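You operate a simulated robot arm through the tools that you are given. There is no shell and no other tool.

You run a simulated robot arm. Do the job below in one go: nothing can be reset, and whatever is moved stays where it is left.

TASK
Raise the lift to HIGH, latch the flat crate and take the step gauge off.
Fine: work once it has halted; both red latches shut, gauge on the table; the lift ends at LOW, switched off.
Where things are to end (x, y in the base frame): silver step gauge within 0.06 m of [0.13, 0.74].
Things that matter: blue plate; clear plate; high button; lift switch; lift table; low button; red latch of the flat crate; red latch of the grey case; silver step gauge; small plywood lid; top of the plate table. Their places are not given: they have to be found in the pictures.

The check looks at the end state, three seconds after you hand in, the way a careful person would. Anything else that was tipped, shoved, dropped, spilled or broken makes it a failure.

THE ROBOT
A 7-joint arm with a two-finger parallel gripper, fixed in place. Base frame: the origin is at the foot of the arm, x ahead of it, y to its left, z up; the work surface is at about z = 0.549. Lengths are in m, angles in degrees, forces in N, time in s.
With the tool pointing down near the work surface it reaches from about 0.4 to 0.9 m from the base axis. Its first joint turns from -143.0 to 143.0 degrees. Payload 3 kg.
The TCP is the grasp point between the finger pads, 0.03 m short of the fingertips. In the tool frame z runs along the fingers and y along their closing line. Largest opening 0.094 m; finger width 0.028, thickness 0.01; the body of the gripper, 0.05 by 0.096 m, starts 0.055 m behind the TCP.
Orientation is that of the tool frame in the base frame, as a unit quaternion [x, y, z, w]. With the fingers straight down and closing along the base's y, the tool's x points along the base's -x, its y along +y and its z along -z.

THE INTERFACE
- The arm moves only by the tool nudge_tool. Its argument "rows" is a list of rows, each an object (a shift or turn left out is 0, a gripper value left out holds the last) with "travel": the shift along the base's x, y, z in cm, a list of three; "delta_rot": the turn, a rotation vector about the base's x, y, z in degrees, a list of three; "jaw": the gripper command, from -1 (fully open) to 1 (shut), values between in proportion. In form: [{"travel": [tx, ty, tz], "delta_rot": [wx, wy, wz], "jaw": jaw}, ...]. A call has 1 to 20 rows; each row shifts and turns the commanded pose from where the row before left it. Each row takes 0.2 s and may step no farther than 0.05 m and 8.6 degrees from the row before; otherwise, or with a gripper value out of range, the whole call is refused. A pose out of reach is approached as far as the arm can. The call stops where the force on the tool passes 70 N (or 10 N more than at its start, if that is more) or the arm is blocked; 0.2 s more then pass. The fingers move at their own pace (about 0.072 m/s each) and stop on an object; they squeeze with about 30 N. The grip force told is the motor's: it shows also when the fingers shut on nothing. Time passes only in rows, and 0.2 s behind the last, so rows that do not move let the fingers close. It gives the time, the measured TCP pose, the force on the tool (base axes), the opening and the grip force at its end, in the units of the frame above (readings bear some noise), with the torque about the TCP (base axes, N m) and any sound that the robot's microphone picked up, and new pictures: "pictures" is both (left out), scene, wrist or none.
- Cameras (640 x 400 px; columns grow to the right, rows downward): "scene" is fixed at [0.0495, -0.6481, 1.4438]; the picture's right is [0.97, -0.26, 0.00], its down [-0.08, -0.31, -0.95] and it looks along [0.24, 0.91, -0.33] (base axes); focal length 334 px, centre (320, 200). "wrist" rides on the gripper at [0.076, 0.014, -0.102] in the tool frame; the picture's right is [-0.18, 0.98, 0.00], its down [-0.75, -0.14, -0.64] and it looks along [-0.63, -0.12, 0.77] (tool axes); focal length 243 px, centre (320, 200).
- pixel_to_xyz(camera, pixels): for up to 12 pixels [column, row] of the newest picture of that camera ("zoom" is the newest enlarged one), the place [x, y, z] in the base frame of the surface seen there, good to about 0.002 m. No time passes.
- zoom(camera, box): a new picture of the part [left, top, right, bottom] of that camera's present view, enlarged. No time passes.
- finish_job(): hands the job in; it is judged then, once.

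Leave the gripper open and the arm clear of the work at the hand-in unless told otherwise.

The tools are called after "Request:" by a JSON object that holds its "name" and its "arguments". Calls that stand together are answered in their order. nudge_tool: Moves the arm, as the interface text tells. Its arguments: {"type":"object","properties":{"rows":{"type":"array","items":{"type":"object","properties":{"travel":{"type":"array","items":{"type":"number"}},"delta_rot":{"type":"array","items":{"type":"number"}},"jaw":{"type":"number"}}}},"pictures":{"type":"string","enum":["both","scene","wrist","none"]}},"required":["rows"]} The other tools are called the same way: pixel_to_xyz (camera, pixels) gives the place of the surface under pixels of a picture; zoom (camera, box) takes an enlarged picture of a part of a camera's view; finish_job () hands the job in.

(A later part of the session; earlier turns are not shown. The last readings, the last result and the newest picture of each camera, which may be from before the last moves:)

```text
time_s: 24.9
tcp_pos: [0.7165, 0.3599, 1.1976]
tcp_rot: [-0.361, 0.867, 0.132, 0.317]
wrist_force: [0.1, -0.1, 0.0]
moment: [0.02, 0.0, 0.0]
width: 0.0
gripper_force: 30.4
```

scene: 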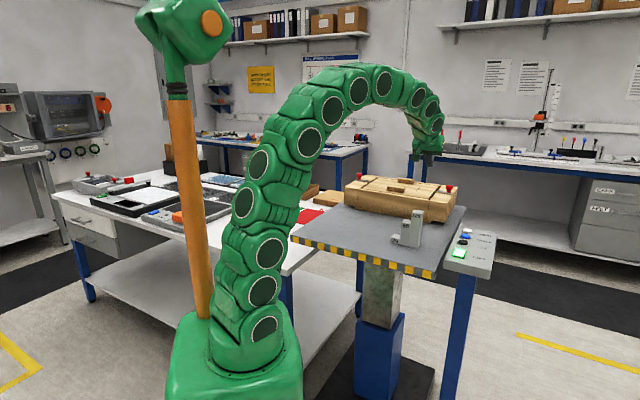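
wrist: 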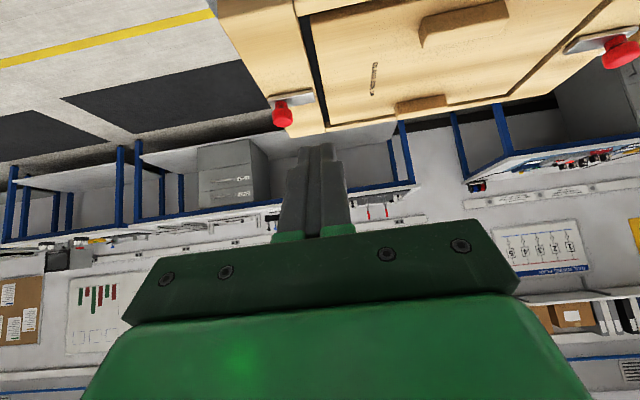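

Orientation checks out (fingers 40° outward, closing line along the slide). Both knobs are visible in the wrist picture; I measure the L1 knob at (283,112) from here too.

Request:
{"name": "zoom", "arguments": {"camera": "wrist", "box": [250, 70, 350, 140]}}

Request:
{"name": "pixel_to_xyz", "arguments": {"camera": "wrist", "pixels": [[275, 115], [292, 115], [283, 105], [283, 120], [283, 124], [312, 96], [274, 101], [620, 50], [604, 58], [640, 45], [570, 47]]}}

```text
5.71 times, centred on (300, 105) of wrist
```

zoom: 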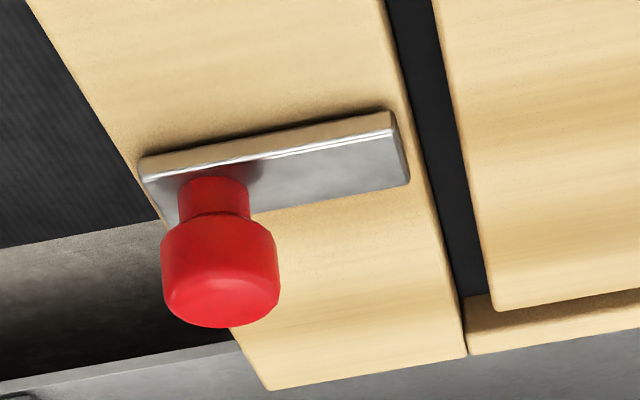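

```text
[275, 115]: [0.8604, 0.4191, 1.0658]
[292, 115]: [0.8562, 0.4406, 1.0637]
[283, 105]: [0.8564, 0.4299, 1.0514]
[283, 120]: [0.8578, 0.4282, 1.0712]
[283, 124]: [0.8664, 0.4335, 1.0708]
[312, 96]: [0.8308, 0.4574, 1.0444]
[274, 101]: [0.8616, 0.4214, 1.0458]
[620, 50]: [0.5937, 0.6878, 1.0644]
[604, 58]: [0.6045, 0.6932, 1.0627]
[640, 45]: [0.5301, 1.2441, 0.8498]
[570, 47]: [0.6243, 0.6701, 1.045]
```

K1 refined to (0.862, 0.432). I now move to a hover just outside it, TCP (0.877, 0.396, 1.14).

Request:
{"name": "nudge_tool", "arguments": {"rows": [{"travel": [4.0, 0.9, -1.4]}, {"travel": [4.0, 0.9, -1.4]}, {"travel": [4.0, 0.9, -1.5]}, {"travel": [4.0, 0.88, -1.5]}, {"travel": [0, 0, 0]}, {"travel": [0, 0, 0]}]}}

```text
time_s: 26.3
tcp_pos: [0.876, 0.3983, 1.1406]
tcp_rot: [-0.362, 0.867, 0.132, 0.317]
wrist_force: [0.1, -0.2, 1.1]
moment: [-0.01, 0.0, 0.01]
width: 0.0001
gripper_force: 29.7
```

scene: 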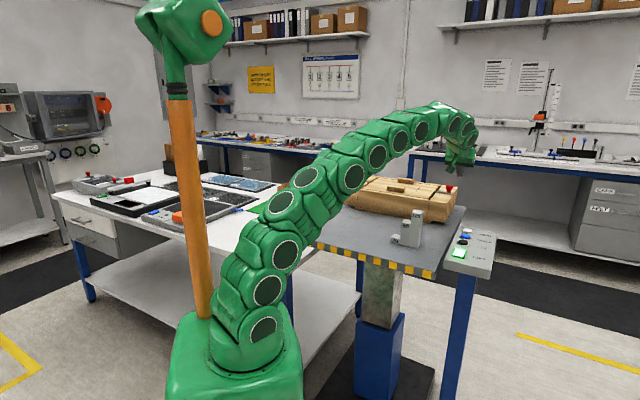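
wrist: 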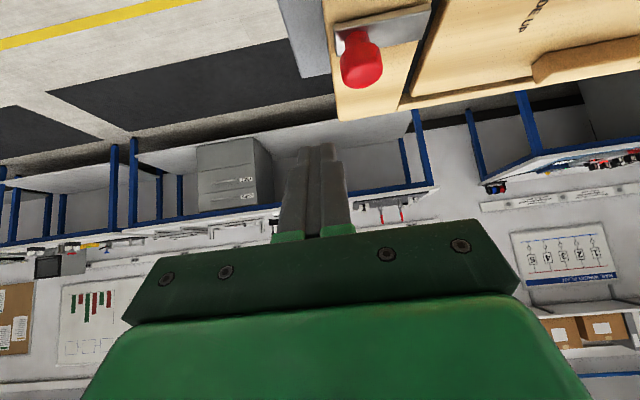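

The fingertip is beside the knob (knob at (360,62), finger to its outer side). I descend 5.7 cm outside the knob.

Request:
{"name": "nudge_tool", "arguments": {"rows": [{"travel": [0.14, -0.14, -2.5]}, {"travel": [0, 0, -2.0]}, {"travel": [0, 0, -1.2]}, {"travel": [0, 0, 0]}, {"travel": [0, 0, 0]}]}}

```text
time_s: 27.5
tcp_pos: [0.8775, 0.3957, 1.0836]
tcp_rot: [-0.361, 0.867, 0.13, 0.317]
wrist_force: [-0.5, -0.8, 0.0]
moment: [-0.02, 0.0, -0.03]
width: 0.0001
gripper_force: 29.7
```

scene: 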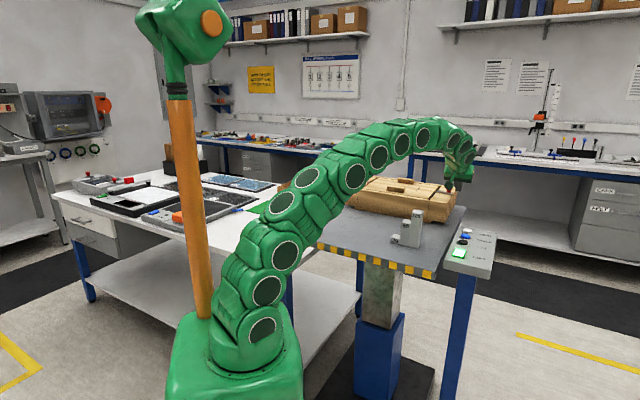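
wrist: 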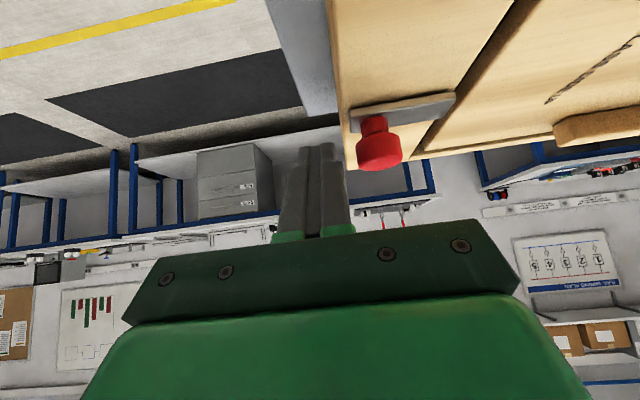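

Request:
{"name": "zoom", "arguments": {"camera": "wrist", "box": [270, 80, 470, 220]}}

Request:
{"name": "zoom", "arguments": {"camera": "scene", "box": [420, 165, 490, 215]}}

```text
2.86 times, centred on (370, 150) of wrist
```

zoom: 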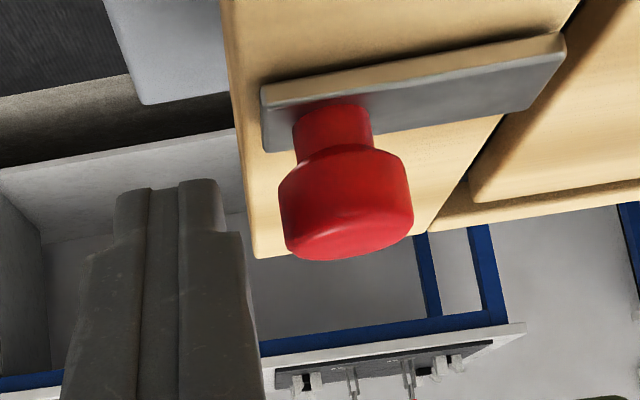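

```text
8.00 times, centred on (455, 190) of scene
```

zoom: 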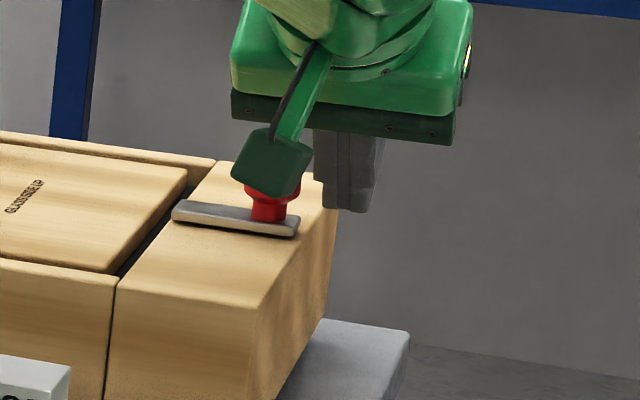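

Finger is beside the knob at head height, with about 1.2 cm gap. I push slowly along (-0.705, 0.710).

Request:
{"name": "nudge_tool", "arguments": {"rows": [{"travel": [-0.35, 0.355, 0]}, {"travel": [-0.35, 0.355, 0]}, {"travel": [-0.28, 0.28, 0]}, {"travel": [-0.21, 0.21, 0]}, {"travel": [-0.21, 0.21, 0]}, {"travel": [-0.21, 0.21, 0]}, {"travel": [0, 0, 0]}]}}

```text
time_s: 29.1
tcp_pos: [0.8621, 0.4127, 1.085]
tcp_rot: [-0.361, 0.867, 0.132, 0.318]
wrist_force: [0.5, -1.6, 1.4]
moment: [0.0, -0.02, -0.03]
width: 0.0
gripper_force: 29.9
```

scene: 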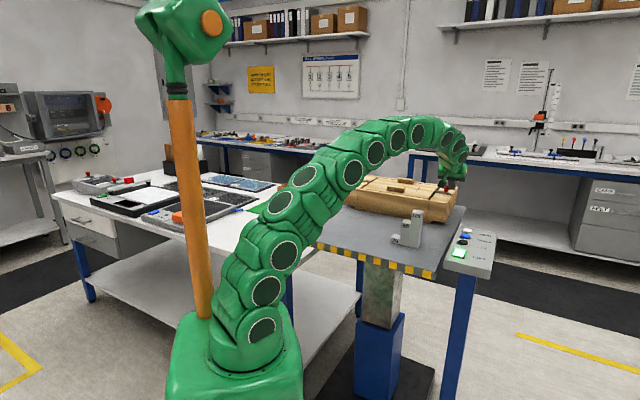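
wrist: 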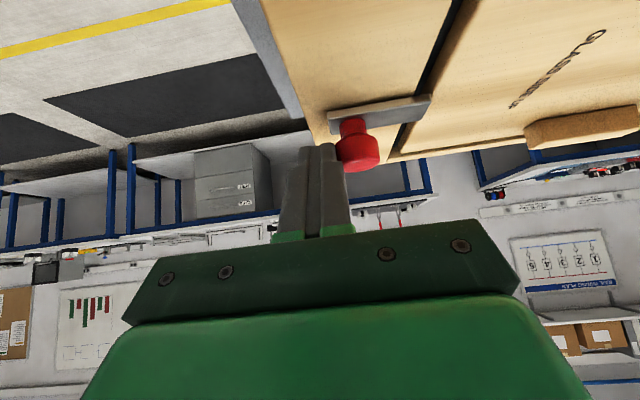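

The finger touches the knob with little force and the bar tip starts to cross the gap. I keep pushing.

Request:
{"name": "nudge_tool", "arguments": {"rows": [{"travel": [-0.21, 0.21, 0]}, {"travel": [-0.21, 0.21, 0]}, {"travel": [-0.21, 0.21, 0]}, {"travel": [-0.21, 0.21, 0]}, {"travel": [-0.21, 0.21, 0]}, {"travel": [0, 0, 0]}]}}

```text
time_s: 30.5
tcp_pos: [0.8536, 0.4222, 1.0833]
tcp_rot: [-0.361, 0.867, 0.131, 0.318]
wrist_force: [0.9, -0.1, 1.3]
moment: [0.01, -0.04, -0.04]
width: 0.0001
gripper_force: 29.9
```

scene: 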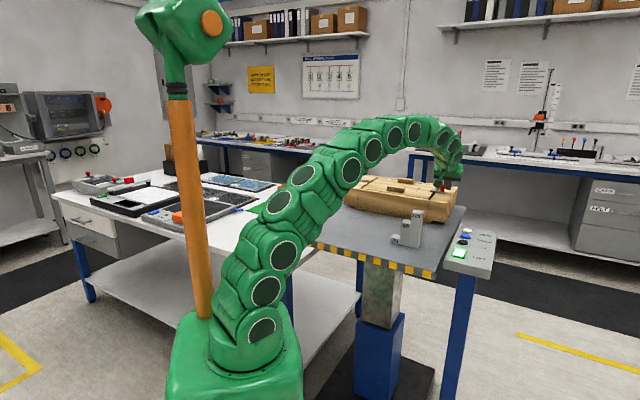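
wrist: 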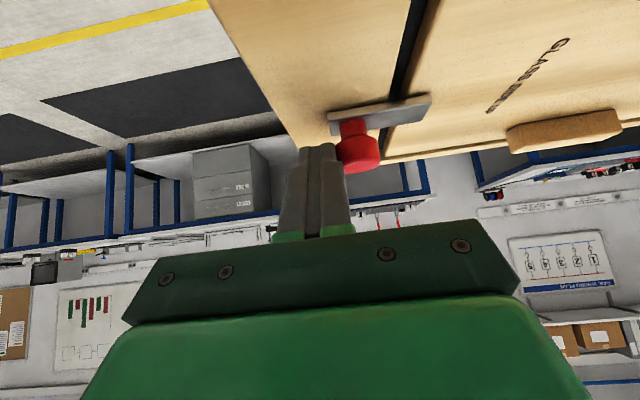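

The bar now bridges the gap onto the lid. I push on in small steps until it stops.

Request:
{"name": "nudge_tool", "arguments": {"rows": [{"travel": [-0.21, 0.21, 0]}, {"travel": [-0.21, 0.21, 0]}, {"travel": [-0.21, 0.21, 0]}, {"travel": [-0.21, 0.21, 0]}, {"travel": [0, 0, 0]}]}}

```text
time_s: 31.7
tcp_pos: [0.845, 0.431, 1.0829]
tcp_rot: [-0.362, 0.867, 0.131, 0.316]
wrist_force: [0.3, -0.2, -0.2]
moment: [0.02, 0.01, 0.0]
width: 0.0
gripper_force: 29.9
```

scene: 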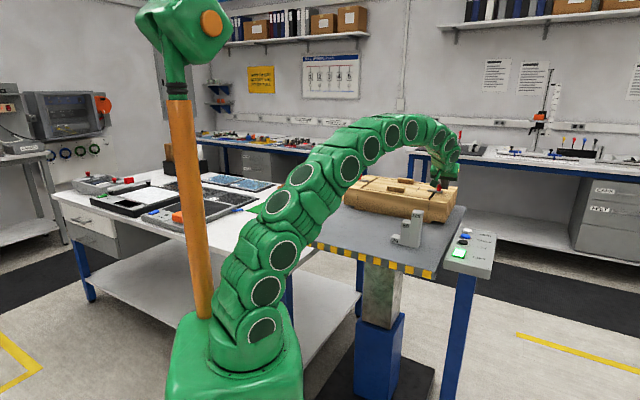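
wrist: 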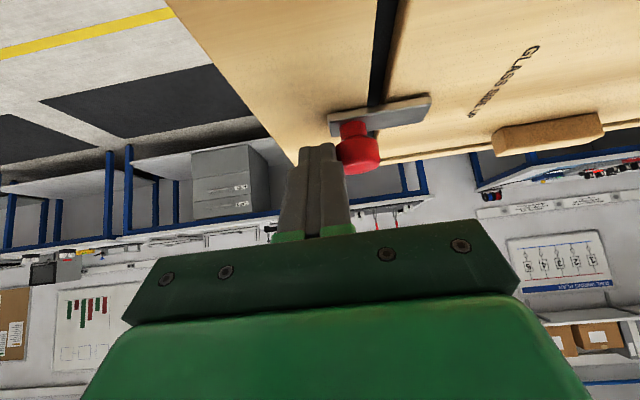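

Still sliding freely with the bar well onto the lid. I continue in small steps to find the end stop.

Request:
{"name": "nudge_tool", "arguments": {"rows": [{"travel": [-0.14, 0.14, 0]}, {"travel": [-0.14, 0.14, 0]}, {"travel": [-0.14, 0.14, 0]}, {"travel": [-0.14, 0.14, 0]}, {"travel": [0, 0, 0]}]}}

```text
time_s: 32.9
tcp_pos: [0.8412, 0.4347, 1.0835]
tcp_rot: [-0.36, 0.868, 0.13, 0.318]
wrist_force: [38.2, -17.7, -4.6]
moment: [-0.42, -0.73, -0.63]
width: 0.0
gripper_force: 29.9
```

scene: 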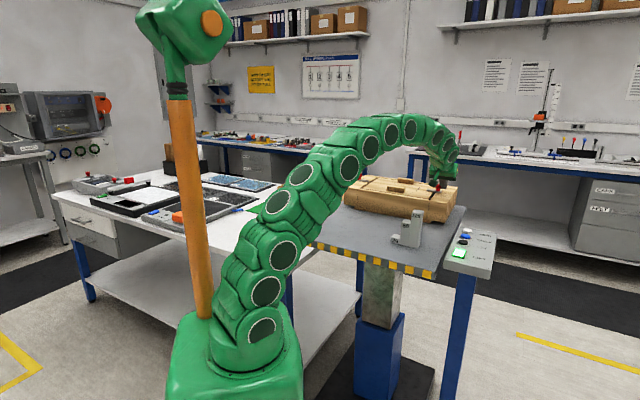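
wrist: 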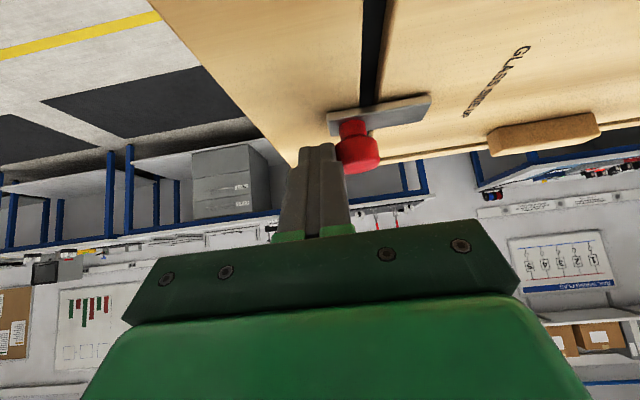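

The latch reached its end stop (force rose to ~40 N). I back off 2 cm outward, then rise.

Request:
{"name": "nudge_tool", "arguments": {"rows": [{"travel": [0.7, -0.7, 0]}, {"travel": [1.0, -1.0, 0]}, {"travel": [0, 0, 3]}, {"travel": [-1, 0, 4]}, {"travel": [-2, 0, 3]}, {"travel": [0, 0, 0]}]}}

```text
time_s: 34.3
tcp_pos: [0.8265, 0.4162, 1.1867]
tcp_rot: [-0.361, 0.867, 0.131, 0.318]
wrist_force: [-0.2, -0.1, -0.3]
moment: [-0.01, 0.03, 0.02]
width: 0.0001
gripper_force: 29.6
```

scene: 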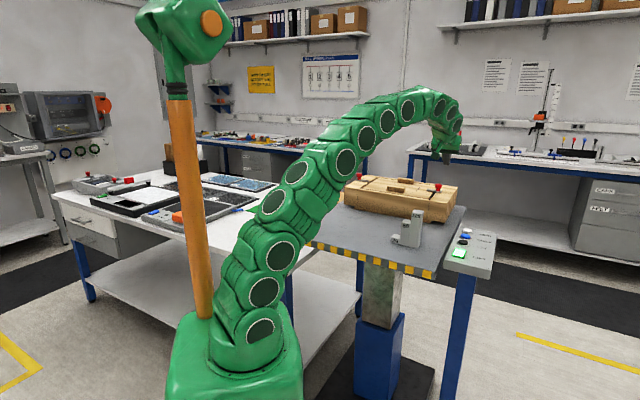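
wrist: 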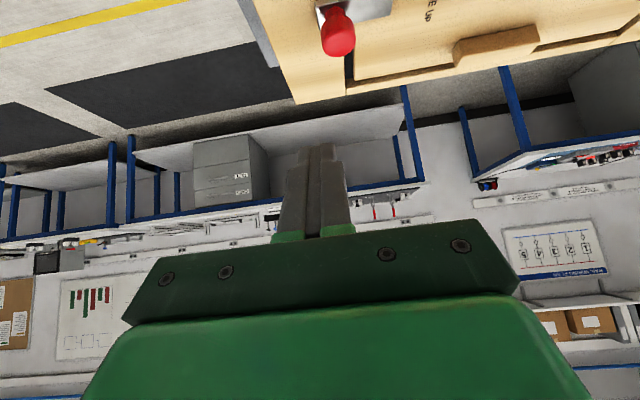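

I check latch 1's new state and whether the crate moved.

Request:
{"name": "zoom", "arguments": {"camera": "scene", "box": [410, 170, 470, 210]}}

Request:
{"name": "pixel_to_xyz", "arguments": {"camera": "scene", "pixels": [[459.4, 187.5], [448.5, 203.2], [346.8, 187], [367.5, 175.2], [438, 188.5], [358, 176]]}}

```text
10.00 times, centred on (440, 190) of scene
```

zoom: 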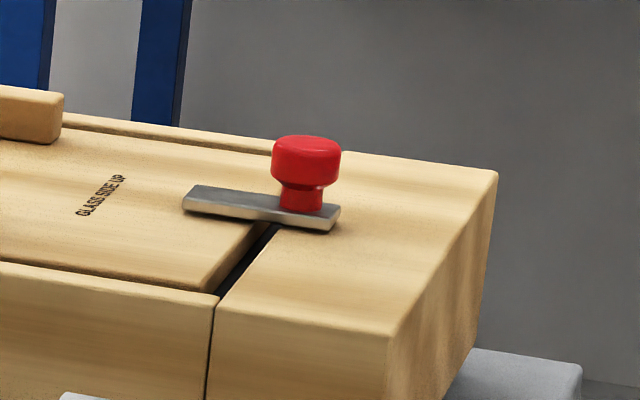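

```text
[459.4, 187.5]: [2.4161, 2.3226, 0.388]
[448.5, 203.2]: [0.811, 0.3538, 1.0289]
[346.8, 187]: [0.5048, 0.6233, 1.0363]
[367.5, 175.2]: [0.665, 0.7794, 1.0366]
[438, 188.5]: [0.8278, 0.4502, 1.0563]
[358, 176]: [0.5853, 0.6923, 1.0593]
```

Latch 1 is shut over the lid and the crate corners have not moved. Next I go across above the crate (z ≈ 1.16–1.18) to the outer side of latch 2.

Request:
{"name": "nudge_tool", "arguments": {"rows": [{"travel": [-2.98, 3.33, -0.2]}, {"travel": [-2.98, 3.33, -0.2]}, {"travel": [-2.98, 3.33, -0.2]}, {"travel": [-2.98, 3.33, -0.2]}, {"travel": [-2.98, 3.33, -0.3]}, {"travel": [-2.98, 3.33, -0.3]}, {"travel": [-2.98, 3.33, -0.3]}, {"travel": [-2.98, 3.33, -0.3]}, {"travel": [-3.0, 3.33, -0.4]}, {"travel": [0, 0, 0]}, {"travel": [0, 0, 0]}]}}

```text
time_s: 36.7
tcp_pos: [0.5573, 0.7205, 1.162]
tcp_rot: [-0.362, 0.866, 0.132, 0.317]
wrist_force: [-0.1, 0.3, -0.7]
moment: [0.03, 0.02, -0.02]
width: 0.0001
gripper_force: 30.1
```

scene: 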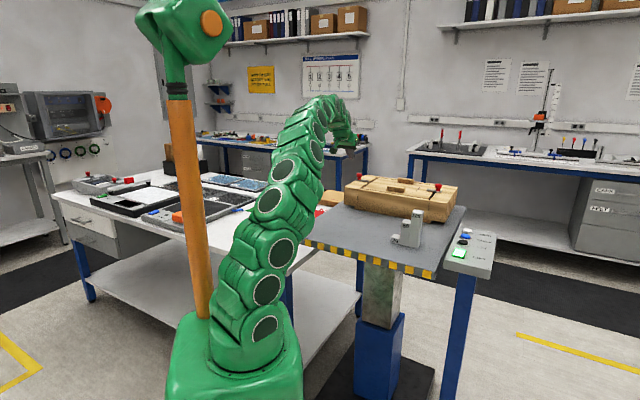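
wrist: 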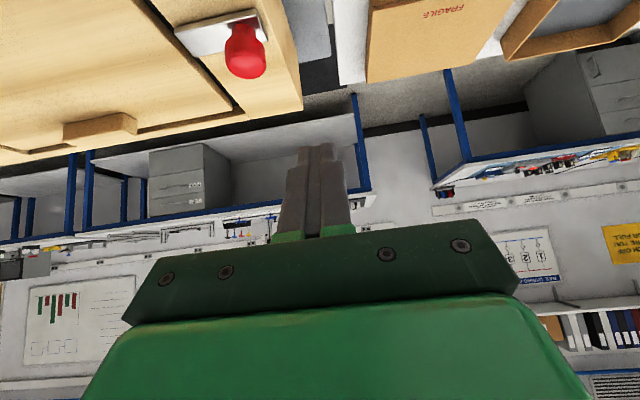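

Now I measure knob 2 at (245,50) in this wrist view.

Request:
{"name": "pixel_to_xyz", "arguments": {"camera": "wrist", "pixels": [[245, 70], [228, 55], [262, 50], [240, 28], [245, 76], [268, 38], [180, 32], [247, 60]]}}

Request:
{"name": "zoom", "arguments": {"camera": "scene", "box": [330, 120, 400, 205]}}

```text
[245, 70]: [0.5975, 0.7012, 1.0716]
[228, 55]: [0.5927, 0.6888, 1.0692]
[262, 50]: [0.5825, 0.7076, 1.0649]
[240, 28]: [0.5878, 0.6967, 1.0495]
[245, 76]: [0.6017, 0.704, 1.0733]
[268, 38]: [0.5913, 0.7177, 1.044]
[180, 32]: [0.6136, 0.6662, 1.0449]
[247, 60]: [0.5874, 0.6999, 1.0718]
```

```text
4.71 times, centred on (365, 162) of scene
```

zoom: 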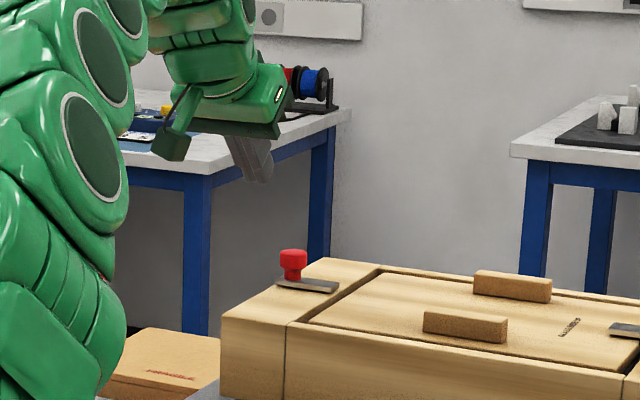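

K2 centre works out to (0.594, 0.703) along the slide (s≈0.080); my finger is at s≈0.119, leaving ~1.4 cm clearance. I descend to z=1.083.

Request:
{"name": "nudge_tool", "arguments": {"rows": [{"travel": [0, 0, -3.0]}, {"travel": [0, 0, -3.0]}, {"travel": [0, 0, -1.9]}, {"travel": [0, 0, 0]}, {"travel": [0, 0, 0]}]}}

```text
time_s: 37.9
tcp_pos: [0.5564, 0.721, 1.0833]
tcp_rot: [-0.361, 0.867, 0.131, 0.317]
wrist_force: [0.2, -0.4, 0.3]
moment: [0.0, -0.01, 0.01]
width: 0.0001
gripper_force: 30.3
```

scene: 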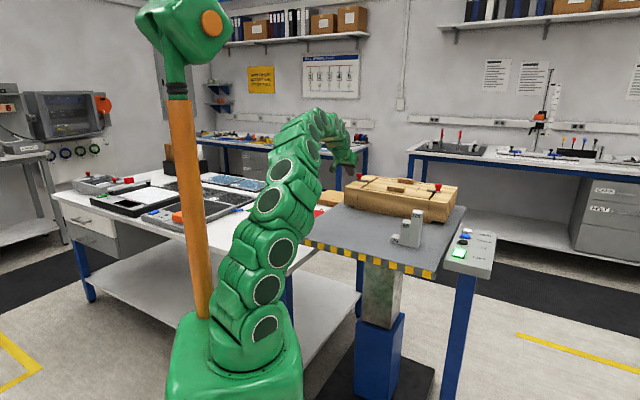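
wrist: 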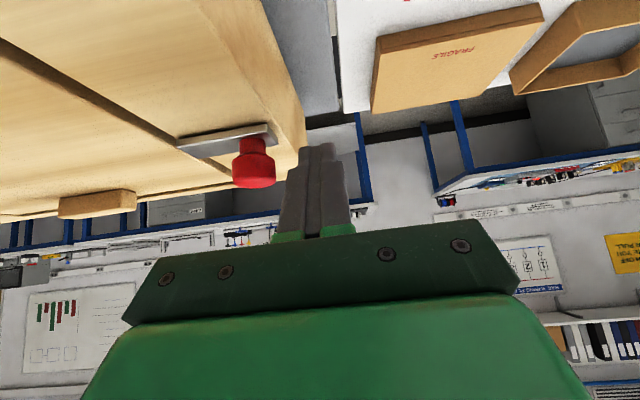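

The finger is just outside knob 2 at head height. I push along (0.705, -0.710).

Request:
{"name": "nudge_tool", "arguments": {"rows": [{"travel": [0.35, -0.355, 0]}, {"travel": [0.35, -0.355, 0]}, {"travel": [0.28, -0.28, 0]}, {"travel": [0.21, -0.21, 0]}, {"travel": [0.21, -0.21, 0]}, {"travel": [0.21, -0.21, 0]}, {"travel": [0.21, -0.21, 0]}, {"travel": [0.21, -0.21, 0]}, {"travel": [0.21, -0.21, 0]}, {"travel": [0, 0, 0]}]}}

```text
time_s: 40.1
tcp_pos: [0.5799, 0.6981, 1.0825]
tcp_rot: [-0.362, 0.867, 0.132, 0.317]
wrist_force: [-0.9, 0.1, 1.5]
moment: [0.02, -0.01, 0.0]
width: 0.0
gripper_force: 30.4
```

scene: 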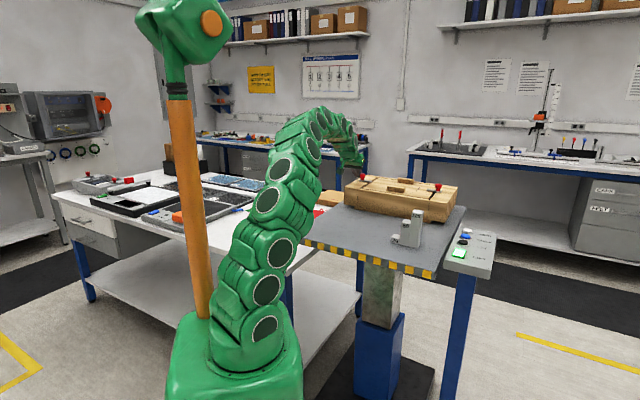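
wrist: 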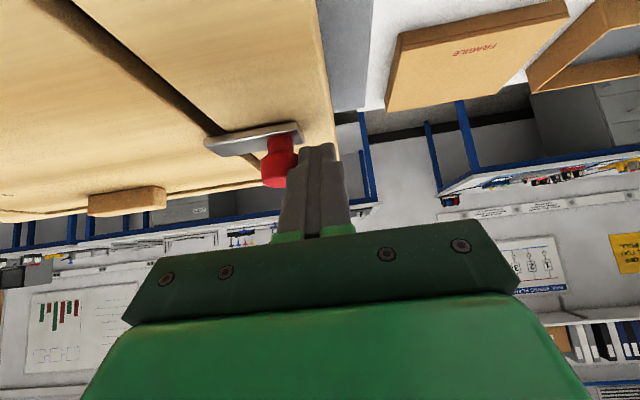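

Knob 2 is sliding; ~1.7 cm so far. I keep going.

Request:
{"name": "nudge_tool", "arguments": {"rows": [{"travel": [0.21, -0.21, 0]}, {"travel": [0.21, -0.21, 0]}, {"travel": [0.21, -0.21, 0]}, {"travel": [0.21, -0.21, 0]}, {"travel": [0.21, -0.21, 0]}, {"travel": [0.21, -0.21, 0]}, {"travel": [0.14, -0.14, 0]}, {"travel": [0, 0, 0]}]}}

```text
time_s: 41.9
tcp_pos: [0.5933, 0.6835, 1.0817]
tcp_rot: [-0.361, 0.867, 0.131, 0.318]
wrist_force: [0.1, 3.4, 0.9]
moment: [0.06, 0.0, 0.07]
width: 0.0001
gripper_force: 30.3
```

scene: 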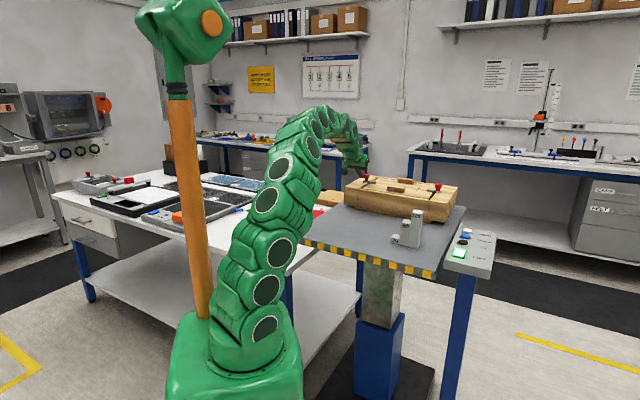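
wrist: 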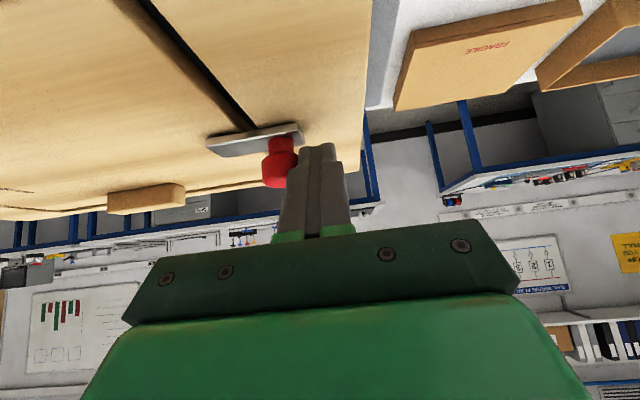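

Nearly at the end. A few more small steps to reach the stop.

Request:
{"name": "nudge_tool", "arguments": {"rows": [{"travel": [0.11, -0.11, 0]}, {"travel": [0.11, -0.11, 0]}, {"travel": [0.11, -0.11, 0]}, {"travel": [0, 0, 0]}], "pictures": "wrist"}}

```text
time_s: 42.9
tcp_pos: [0.5966, 0.6801, 1.0814]
tcp_rot: [-0.361, 0.867, 0.131, 0.317]
wrist_force: [-1.0, 1.7, -1.0]
moment: [0.07, 0.05, 0.04]
width: 0.0002
gripper_force: 30.7
```

wrist: 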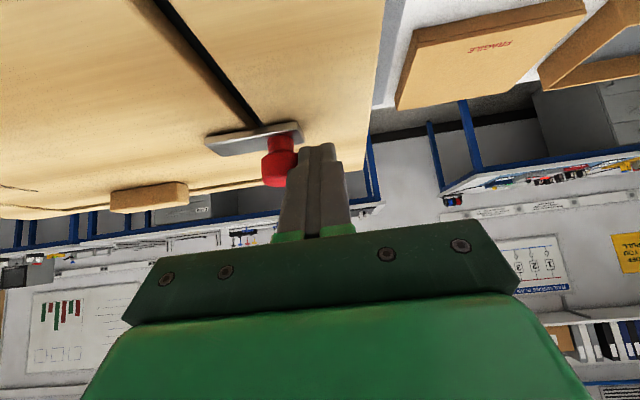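

Request:
{"name": "nudge_tool", "arguments": {"rows": [{"travel": [0.11, -0.11, 0]}, {"travel": [0.11, -0.11, 0]}, {"travel": [0.11, -0.11, 0]}, {"travel": [0, 0, 0]}], "pictures": "wrist"}}

```text
time_s: 43.9
tcp_pos: [0.5971, 0.6793, 1.0828]
tcp_rot: [-0.363, 0.866, 0.133, 0.317]
wrist_force: [-18.0, 29.8, -0.8]
moment: [0.86, 0.52, 0.49]
width: 0.0
gripper_force: 30.1
```

wrist: 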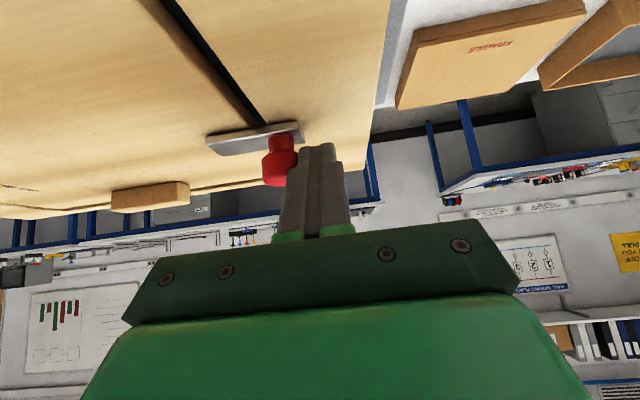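

End stop reached (~35 N). I back off outward 2 cm and rise, pulling back inward a bit.

Request:
{"name": "nudge_tool", "arguments": {"rows": [{"travel": [-0.7, 0.7, 0]}, {"travel": [-1.0, 1.0, 0]}, {"travel": [0, 0, 3]}, {"travel": [0, 0, 4]}, {"travel": [-2, -2, 3]}, {"travel": [-2, -3, 1]}, {"travel": [0, 0, 0]}]}}

```text
time_s: 45.5
tcp_pos: [0.5411, 0.6433, 1.193]
tcp_rot: [-0.362, 0.867, 0.132, 0.317]
wrist_force: [-0.7, 0.3, 0.3]
moment: [-0.01, 0.0, -0.01]
width: 0.0
gripper_force: 30.2
```

scene: 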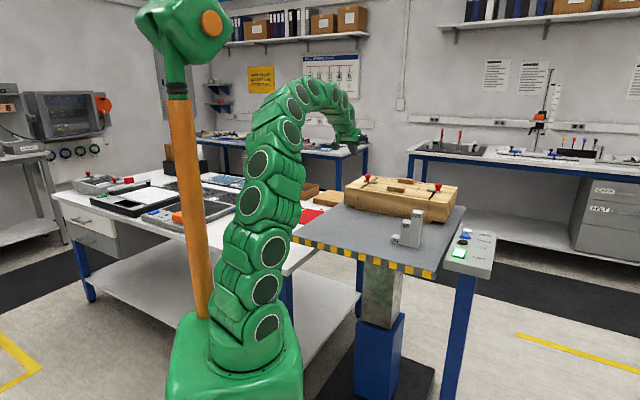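
wrist: 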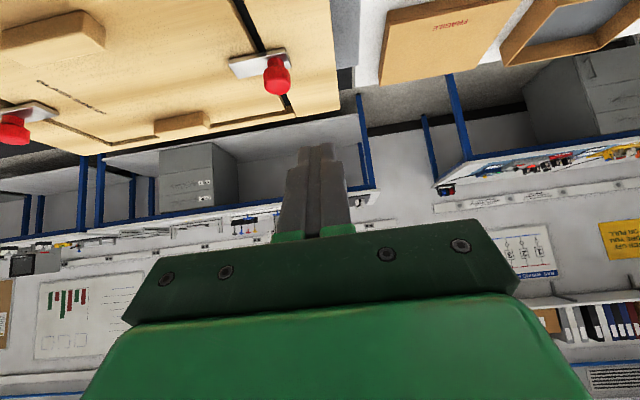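

Request:
{"name": "zoom", "arguments": {"camera": "scene", "box": [335, 160, 475, 250]}}

Request:
{"name": "zoom", "arguments": {"camera": "wrist", "box": [0, 0, 340, 160]}}

Request:
{"name": "pixel_to_xyz", "arguments": {"camera": "scene", "pixels": [[346.8, 187], [367.5, 175.2], [459, 188], [448, 203], [415, 213], [421, 212], [412, 220], [419, 219], [405, 228]]}}

```text
4.44 times, centred on (405, 205) of scene
```

zoom: 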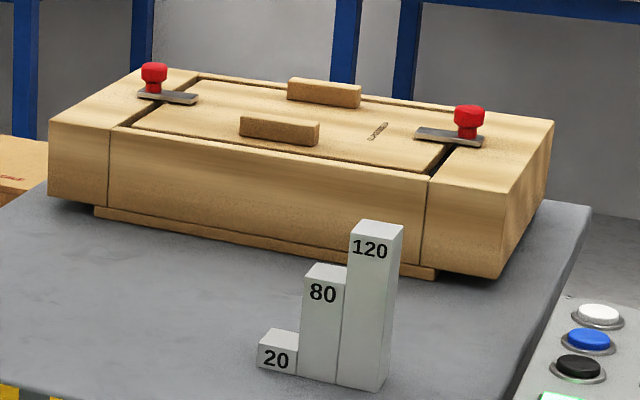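

```text
1.88 times, centred on (170, 80) of wrist
```

zoom: 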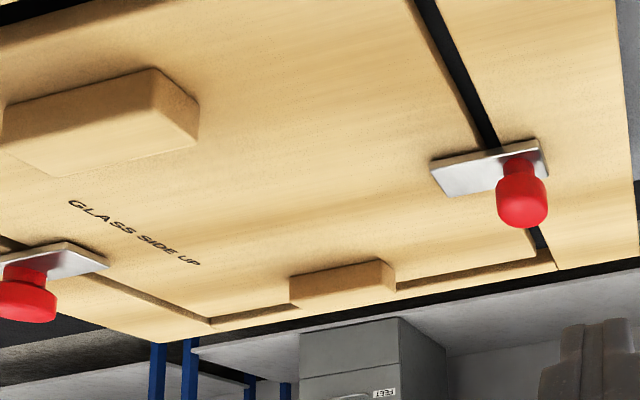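

```text
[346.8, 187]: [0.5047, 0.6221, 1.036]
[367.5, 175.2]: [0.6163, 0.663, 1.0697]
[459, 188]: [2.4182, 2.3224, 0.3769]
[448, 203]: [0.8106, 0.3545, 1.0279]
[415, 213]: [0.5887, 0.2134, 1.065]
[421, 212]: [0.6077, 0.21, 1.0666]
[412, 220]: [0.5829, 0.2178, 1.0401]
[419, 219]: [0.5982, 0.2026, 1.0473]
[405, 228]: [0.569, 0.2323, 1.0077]
```

Both latches are shut over the lid; the crate hasn't shifted. Next the gauge: I straighten the tool, turn to yaw ≈ -42.5° so the jaws close across the gauge's 26 mm depth, open the jaws, and hover near it for a look.

Request:
{"name": "nudge_tool", "arguments": {"rows": [{"travel": [-0.8, -4.4, 0.6], "delta_rot": [-5.66, 5.66, 0], "jaw": 1}, {"travel": [-0.8, -4.4, 0.6], "delta_rot": [-5.66, 5.66, 0]}, {"travel": [-0.8, -4.4, 0.6], "delta_rot": [-5.66, 5.66, 0]}, {"travel": [-0.8, -4.4, 0.6], "delta_rot": [-5.66, 5.66, 0]}, {"travel": [-0.8, -4.4, 0.6], "delta_rot": [-5.66, 5.66, 0]}, {"travel": [0, -2, 0], "delta_rot": [0, 0, -7.95]}, {"travel": [0, -2, 0], "delta_rot": [0, 0, -7.95]}, {"travel": [0, -2, 0], "delta_rot": [0, 0, -7.95]}, {"travel": [0, -2, 0], "delta_rot": [0, 0, -7.95]}, {"travel": [0, -2, 0], "delta_rot": [0, 0, -7.95]}, {"travel": [0, -2, 0], "delta_rot": [0, 0, -7.95]}, {"travel": [0, -2, 0], "delta_rot": [0, 0, -7.95]}, {"travel": [0, -2, 0], "delta_rot": [0, 0, -7.95]}, {"travel": [0, -2, 0], "delta_rot": [0, 0, -7.95]}, {"travel": [0, -2, 0], "delta_rot": [0, 0, -7.95]}, {"travel": [0, -2, 0], "delta_rot": [0, 0, -7.95], "jaw": -1}, {"travel": [0, 0, 0]}, {"travel": [0, 0, 0]}, {"travel": [0, 0, 0]}]}}

```text
time_s: 49.5
tcp_pos: [0.5048, 0.2047, 1.2223]
tcp_rot: [0.36, 0.933, 0.0, 0.001]
wrist_force: [1.0, 0.0, -0.6]
moment: [-0.02, 0.0, 0.0]
width: 0.0942
gripper_force: 0.0
```

scene: 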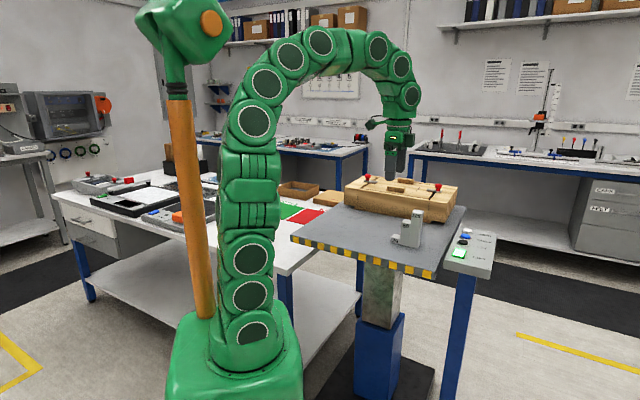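
wrist: 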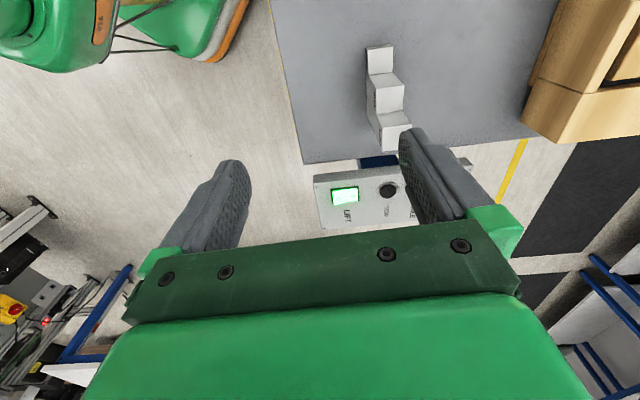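

Gauge visible at (365-412, 45-150) in the wrist view. I enlarge and measure its corners.

Request:
{"name": "zoom", "arguments": {"camera": "wrist", "box": [330, 30, 450, 160]}}

Request:
{"name": "zoom", "arguments": {"camera": "scene", "box": [380, 200, 440, 255]}}

```text
3.08 times, centred on (390, 95) of wrist
```

zoom: 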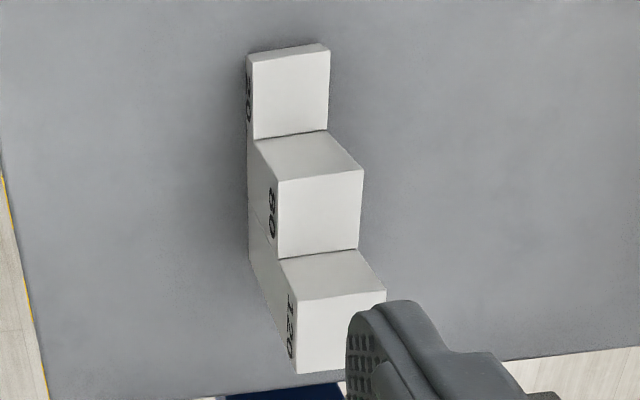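

```text
7.27 times, centred on (410, 228) of scene
```

zoom: 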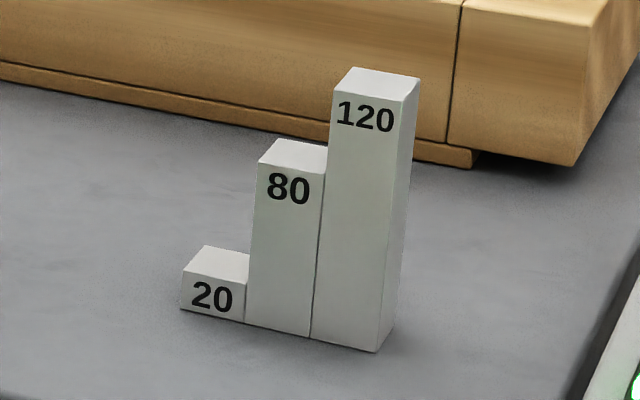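

Request:
{"name": "pixel_to_xyz", "arguments": {"camera": "zoom", "pixels": [[352, 71], [415, 80], [335, 94], [398, 101], [279, 142], [262, 163], [322, 173], [205, 250], [184, 272], [243, 318], [376, 346], [185, 307]]}}

Request:
{"name": "pixel_to_xyz", "arguments": {"camera": "wrist", "pixels": [[376, 48], [390, 46.5], [378, 73], [392, 71], [385, 89], [401, 86], [385, 110], [399, 107], [390, 126], [405, 123], [392, 145]]}}

```text
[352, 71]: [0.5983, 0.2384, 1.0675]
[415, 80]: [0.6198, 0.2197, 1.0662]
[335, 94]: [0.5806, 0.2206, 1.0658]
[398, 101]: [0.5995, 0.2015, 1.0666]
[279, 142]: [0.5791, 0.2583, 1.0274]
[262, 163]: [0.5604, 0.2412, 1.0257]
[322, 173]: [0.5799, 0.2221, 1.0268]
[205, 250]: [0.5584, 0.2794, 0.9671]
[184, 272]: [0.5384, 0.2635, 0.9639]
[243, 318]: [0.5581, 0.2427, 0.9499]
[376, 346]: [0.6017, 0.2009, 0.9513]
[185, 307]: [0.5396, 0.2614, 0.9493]
```

```text
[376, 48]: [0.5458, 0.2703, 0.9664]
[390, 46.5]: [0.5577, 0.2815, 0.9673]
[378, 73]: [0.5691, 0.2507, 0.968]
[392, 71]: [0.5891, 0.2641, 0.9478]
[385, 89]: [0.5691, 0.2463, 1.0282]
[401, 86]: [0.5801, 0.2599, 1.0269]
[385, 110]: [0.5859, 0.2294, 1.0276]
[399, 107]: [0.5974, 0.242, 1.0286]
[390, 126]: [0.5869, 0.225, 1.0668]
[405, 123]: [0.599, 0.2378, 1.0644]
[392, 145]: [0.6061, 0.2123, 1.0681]
```

Gauge axis ≈ -44.2°; its centre of mass ≈ (0.589, 0.231). I plan to grip at TCP z ≈ 1.020 (7 mm palm clearance above the 120 block) across the 80/120 blocks. First I move over it at z = 1.12 with a -2° yaw trim.

Request:
{"name": "nudge_tool", "arguments": {"rows": [{"travel": [2.81, 0.89, -2.4], "delta_rot": [0, 0, -2]}, {"travel": [2.81, 0.89, -3.4]}, {"travel": [2.81, 0.89, -3.4]}, {"travel": [0, 0, -1.0]}, {"travel": [0, 0, 0]}, {"travel": [0, 0, 0]}]}}

```text
time_s: 50.9
tcp_pos: [0.5878, 0.2285, 1.1169]
tcp_rot: [0.375, 0.927, 0.001, 0.001]
wrist_force: [0.3, 0.9, -0.3]
moment: [0.01, 0.04, -0.02]
width: 0.0943
gripper_force: 0.2
```

scene: 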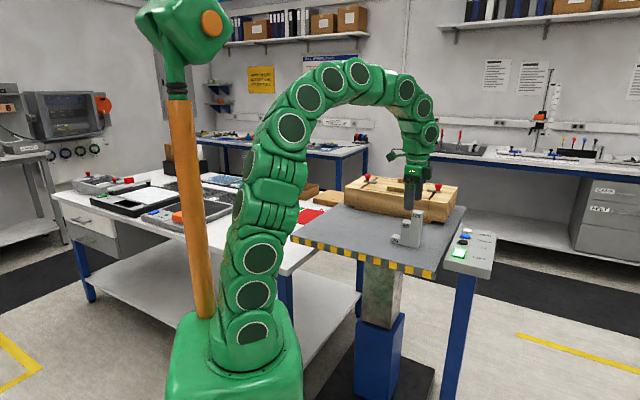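
wrist: 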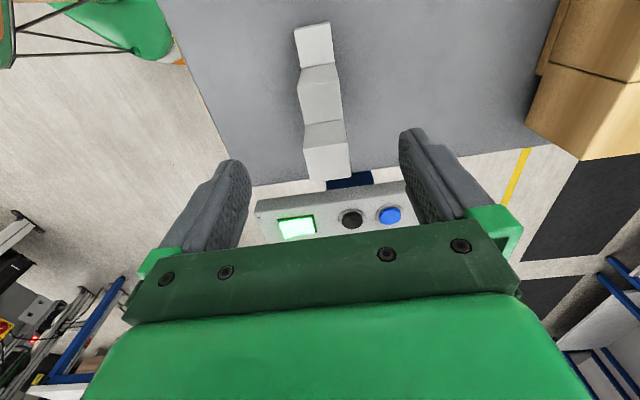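

The gauge is centred between the fingers. I descend to TCP z ≈ 1.020 with a small correction.

Request:
{"name": "nudge_tool", "arguments": {"rows": [{"travel": [0.14, 0.29, -3.0]}, {"travel": [0, 0, -3.0]}, {"travel": [0, 0, -2.5]}, {"travel": [0, 0, -1.2]}, {"travel": [0, 0, 0]}, {"travel": [0, 0, 0]}]}}

```text
time_s: 52.3
tcp_pos: [0.5891, 0.2326, 1.0216]
tcp_rot: [0.377, 0.926, 0.001, 0.003]
wrist_force: [-0.7, 0.4, 0.0]
moment: [0.0, 0.01, -0.03]
width: 0.094
gripper_force: 0.1
```

scene: 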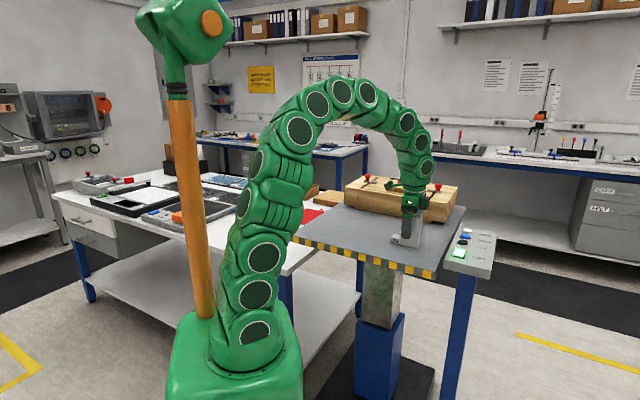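
wrist: 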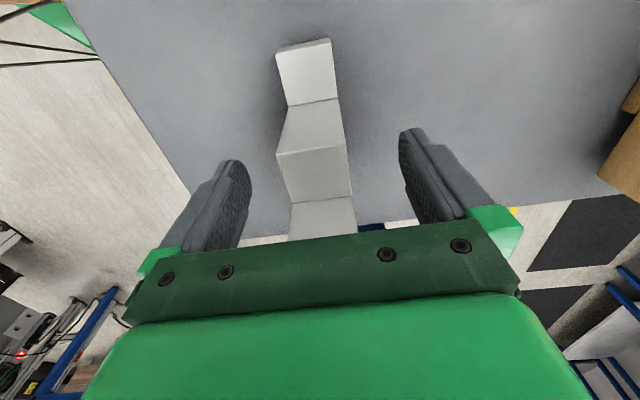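

No contact forces; fingers straddle the gauge. I close the jaws.

Request:
{"name": "nudge_tool", "arguments": {"rows": [{"jaw": 1}, {"jaw": 1}, {"jaw": 1}, {"jaw": 1}, {"jaw": 1}, {"jaw": 1}]}}

```text
time_s: 53.7
tcp_pos: [0.589, 0.233, 1.021]
tcp_rot: [0.377, 0.926, 0.002, 0.002]
wrist_force: [-1.6, 0.2, 0.8]
moment: [-0.02, 0.07, -0.03]
width: 0.036
gripper_force: 30.0
```

scene: 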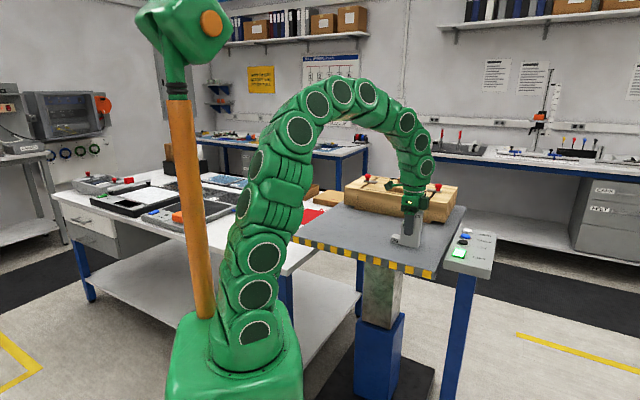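
wrist: 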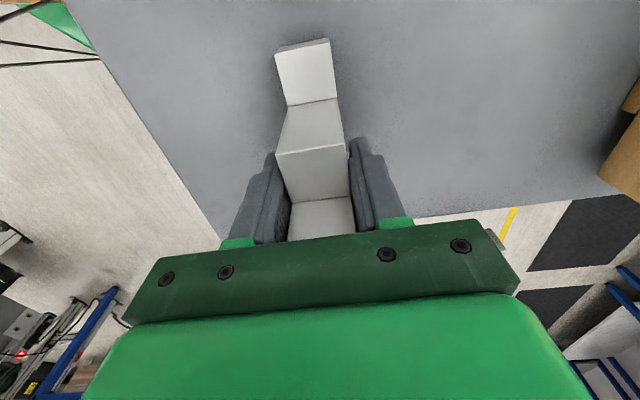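

Gripped at 36 mm width (so the gauge is about 35 mm deep) with 30 N. I lift 2 cm gently and check load and tilt.

Request:
{"name": "nudge_tool", "arguments": {"rows": [{"travel": [0, 0, 0.5]}, {"travel": [0, 0, 0.5]}, {"travel": [0, 0, 1.0]}, {"travel": [0, 0, 0]}]}}

```text
time_s: 54.7
tcp_pos: [0.5887, 0.2319, 1.0437]
tcp_rot: [0.376, 0.927, 0.001, 0.001]
wrist_force: [0.9, -0.6, -2.9]
moment: [-0.01, 0.0, 0.02]
width: 0.0362
gripper_force: 29.7
```

scene: 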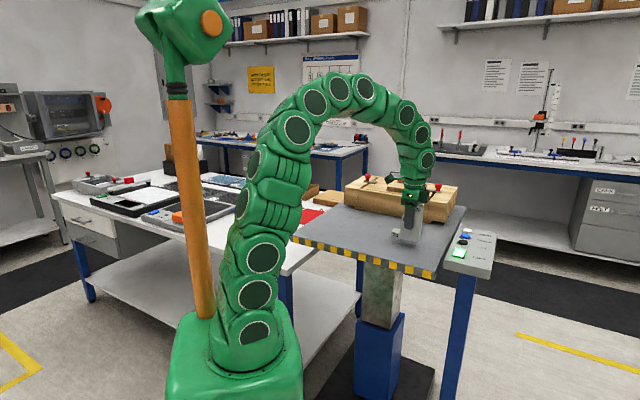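
wrist: 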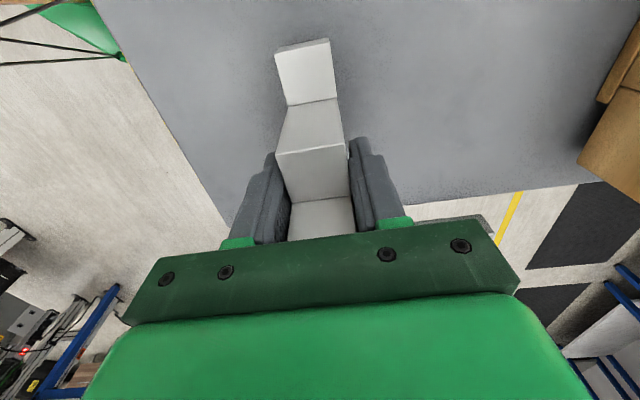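

The load is light (~3 N) and the gauge hangs straight. Before swinging over to the table, I check where the orange pole stands relative to the arm's swing.

Request:
{"name": "pixel_to_xyz", "arguments": {"camera": "scene", "pixels": [[182, 150], [190, 250], [198, 300], [180, 80], [170, 20], [210, 22], [240, 330], [260, 200], [310, 110]]}}

```text
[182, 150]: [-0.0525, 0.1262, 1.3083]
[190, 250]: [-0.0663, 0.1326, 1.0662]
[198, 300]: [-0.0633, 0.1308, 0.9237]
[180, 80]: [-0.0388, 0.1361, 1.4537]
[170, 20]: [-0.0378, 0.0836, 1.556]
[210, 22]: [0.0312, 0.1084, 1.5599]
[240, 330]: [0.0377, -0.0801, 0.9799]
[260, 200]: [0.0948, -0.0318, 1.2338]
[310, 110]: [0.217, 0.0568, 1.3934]
```

The pole stands near (-0.06, 0.14), close to the arm's base. I take a closer look to see what it is.

Request:
{"name": "zoom", "arguments": {"camera": "scene", "box": [120, 0, 320, 200]}}

Request:
{"name": "zoom", "arguments": {"camera": "scene", "box": [120, 200, 320, 400]}}

```text
2.00 times, centred on (220, 100) of scene
```

zoom: 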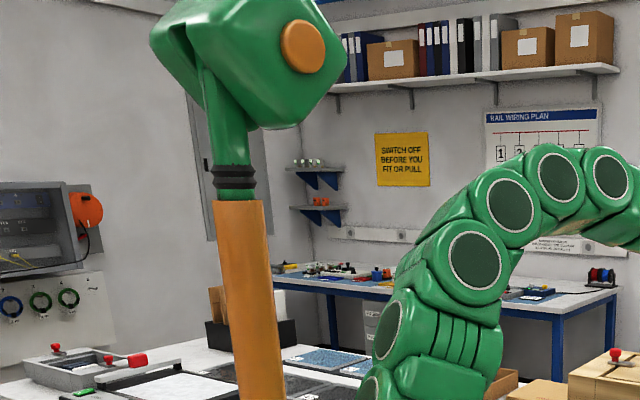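

```text
2.00 times, centred on (220, 300) of scene
```

zoom: 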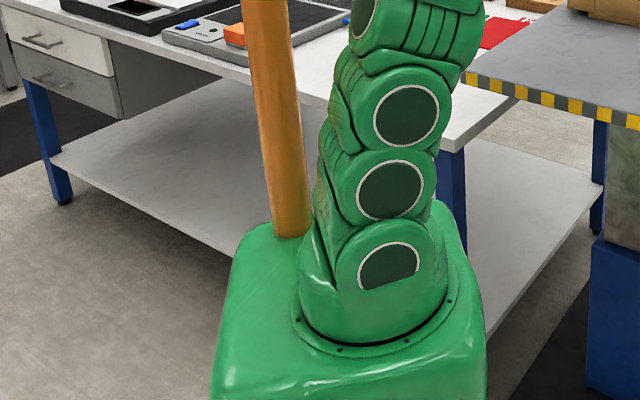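

That is the robot's own mast and head, fixed near azimuth 112°. I'll keep the arm stretched out (r ≈ 0.67–0.75) rather than folded while swinging, and set the gauge down slightly on the +x side of the target, well inside tolerance. First up to z = 1.10 and half of the swing.

Request:
{"name": "nudge_tool", "arguments": {"rows": [{"travel": [0, 0, 2.8]}, {"travel": [0, 0, 2.8]}, {"travel": [-1.38, 3.76, 0], "delta_rot": [0, 0, 2.5]}, {"travel": [-1.38, 3.76, 0], "delta_rot": [0, 0, 2.5]}, {"travel": [-1.38, 3.76, 0], "delta_rot": [0, 0, 2.5]}, {"travel": [-1.38, 3.76, 0], "delta_rot": [0, 0, 2.5]}, {"travel": [-1.38, 3.76, 0], "delta_rot": [0, 0, 2.5]}, {"travel": [-2.4, 2.6, 0], "delta_rot": [0, 0, 2.5]}, {"travel": [-2.4, 2.6, 0], "delta_rot": [0, 0, 2.5]}, {"travel": [-2.4, 2.6, 0], "delta_rot": [0, 0, 2.5]}, {"travel": [-2.4, 2.6, 0], "delta_rot": [0, 0, 2.5]}, {"travel": [-2.4, 2.6, 0], "delta_rot": [0, 0, 2.5]}, {"travel": [0, 0, 0]}]}}

```text
time_s: 57.5
tcp_pos: [0.3995, 0.5533, 1.0976]
tcp_rot: [0.167, 0.986, 0.001, 0.001]
wrist_force: [0.6, -0.3, -3.3]
moment: [-0.01, 0.0, 0.02]
width: 0.036
gripper_force: 30.0
```

scene: 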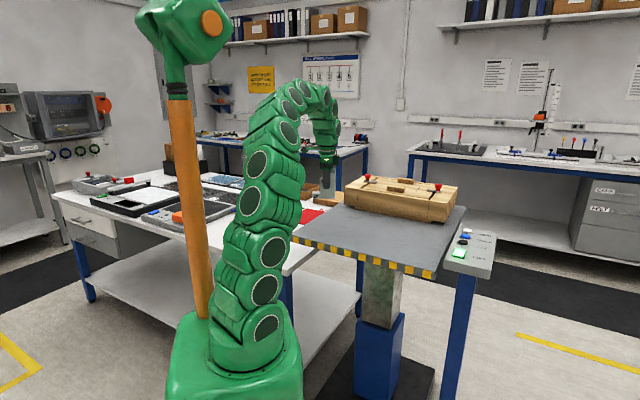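
wrist: 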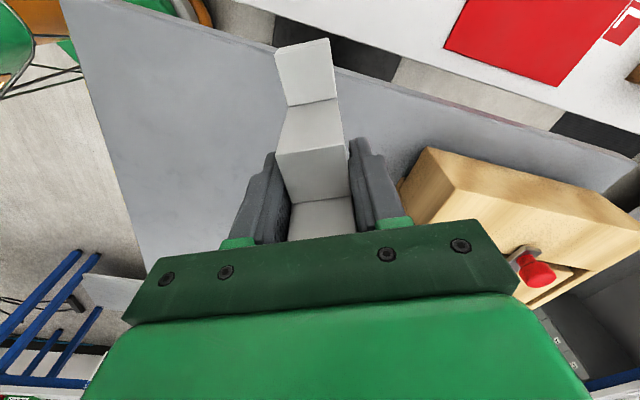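

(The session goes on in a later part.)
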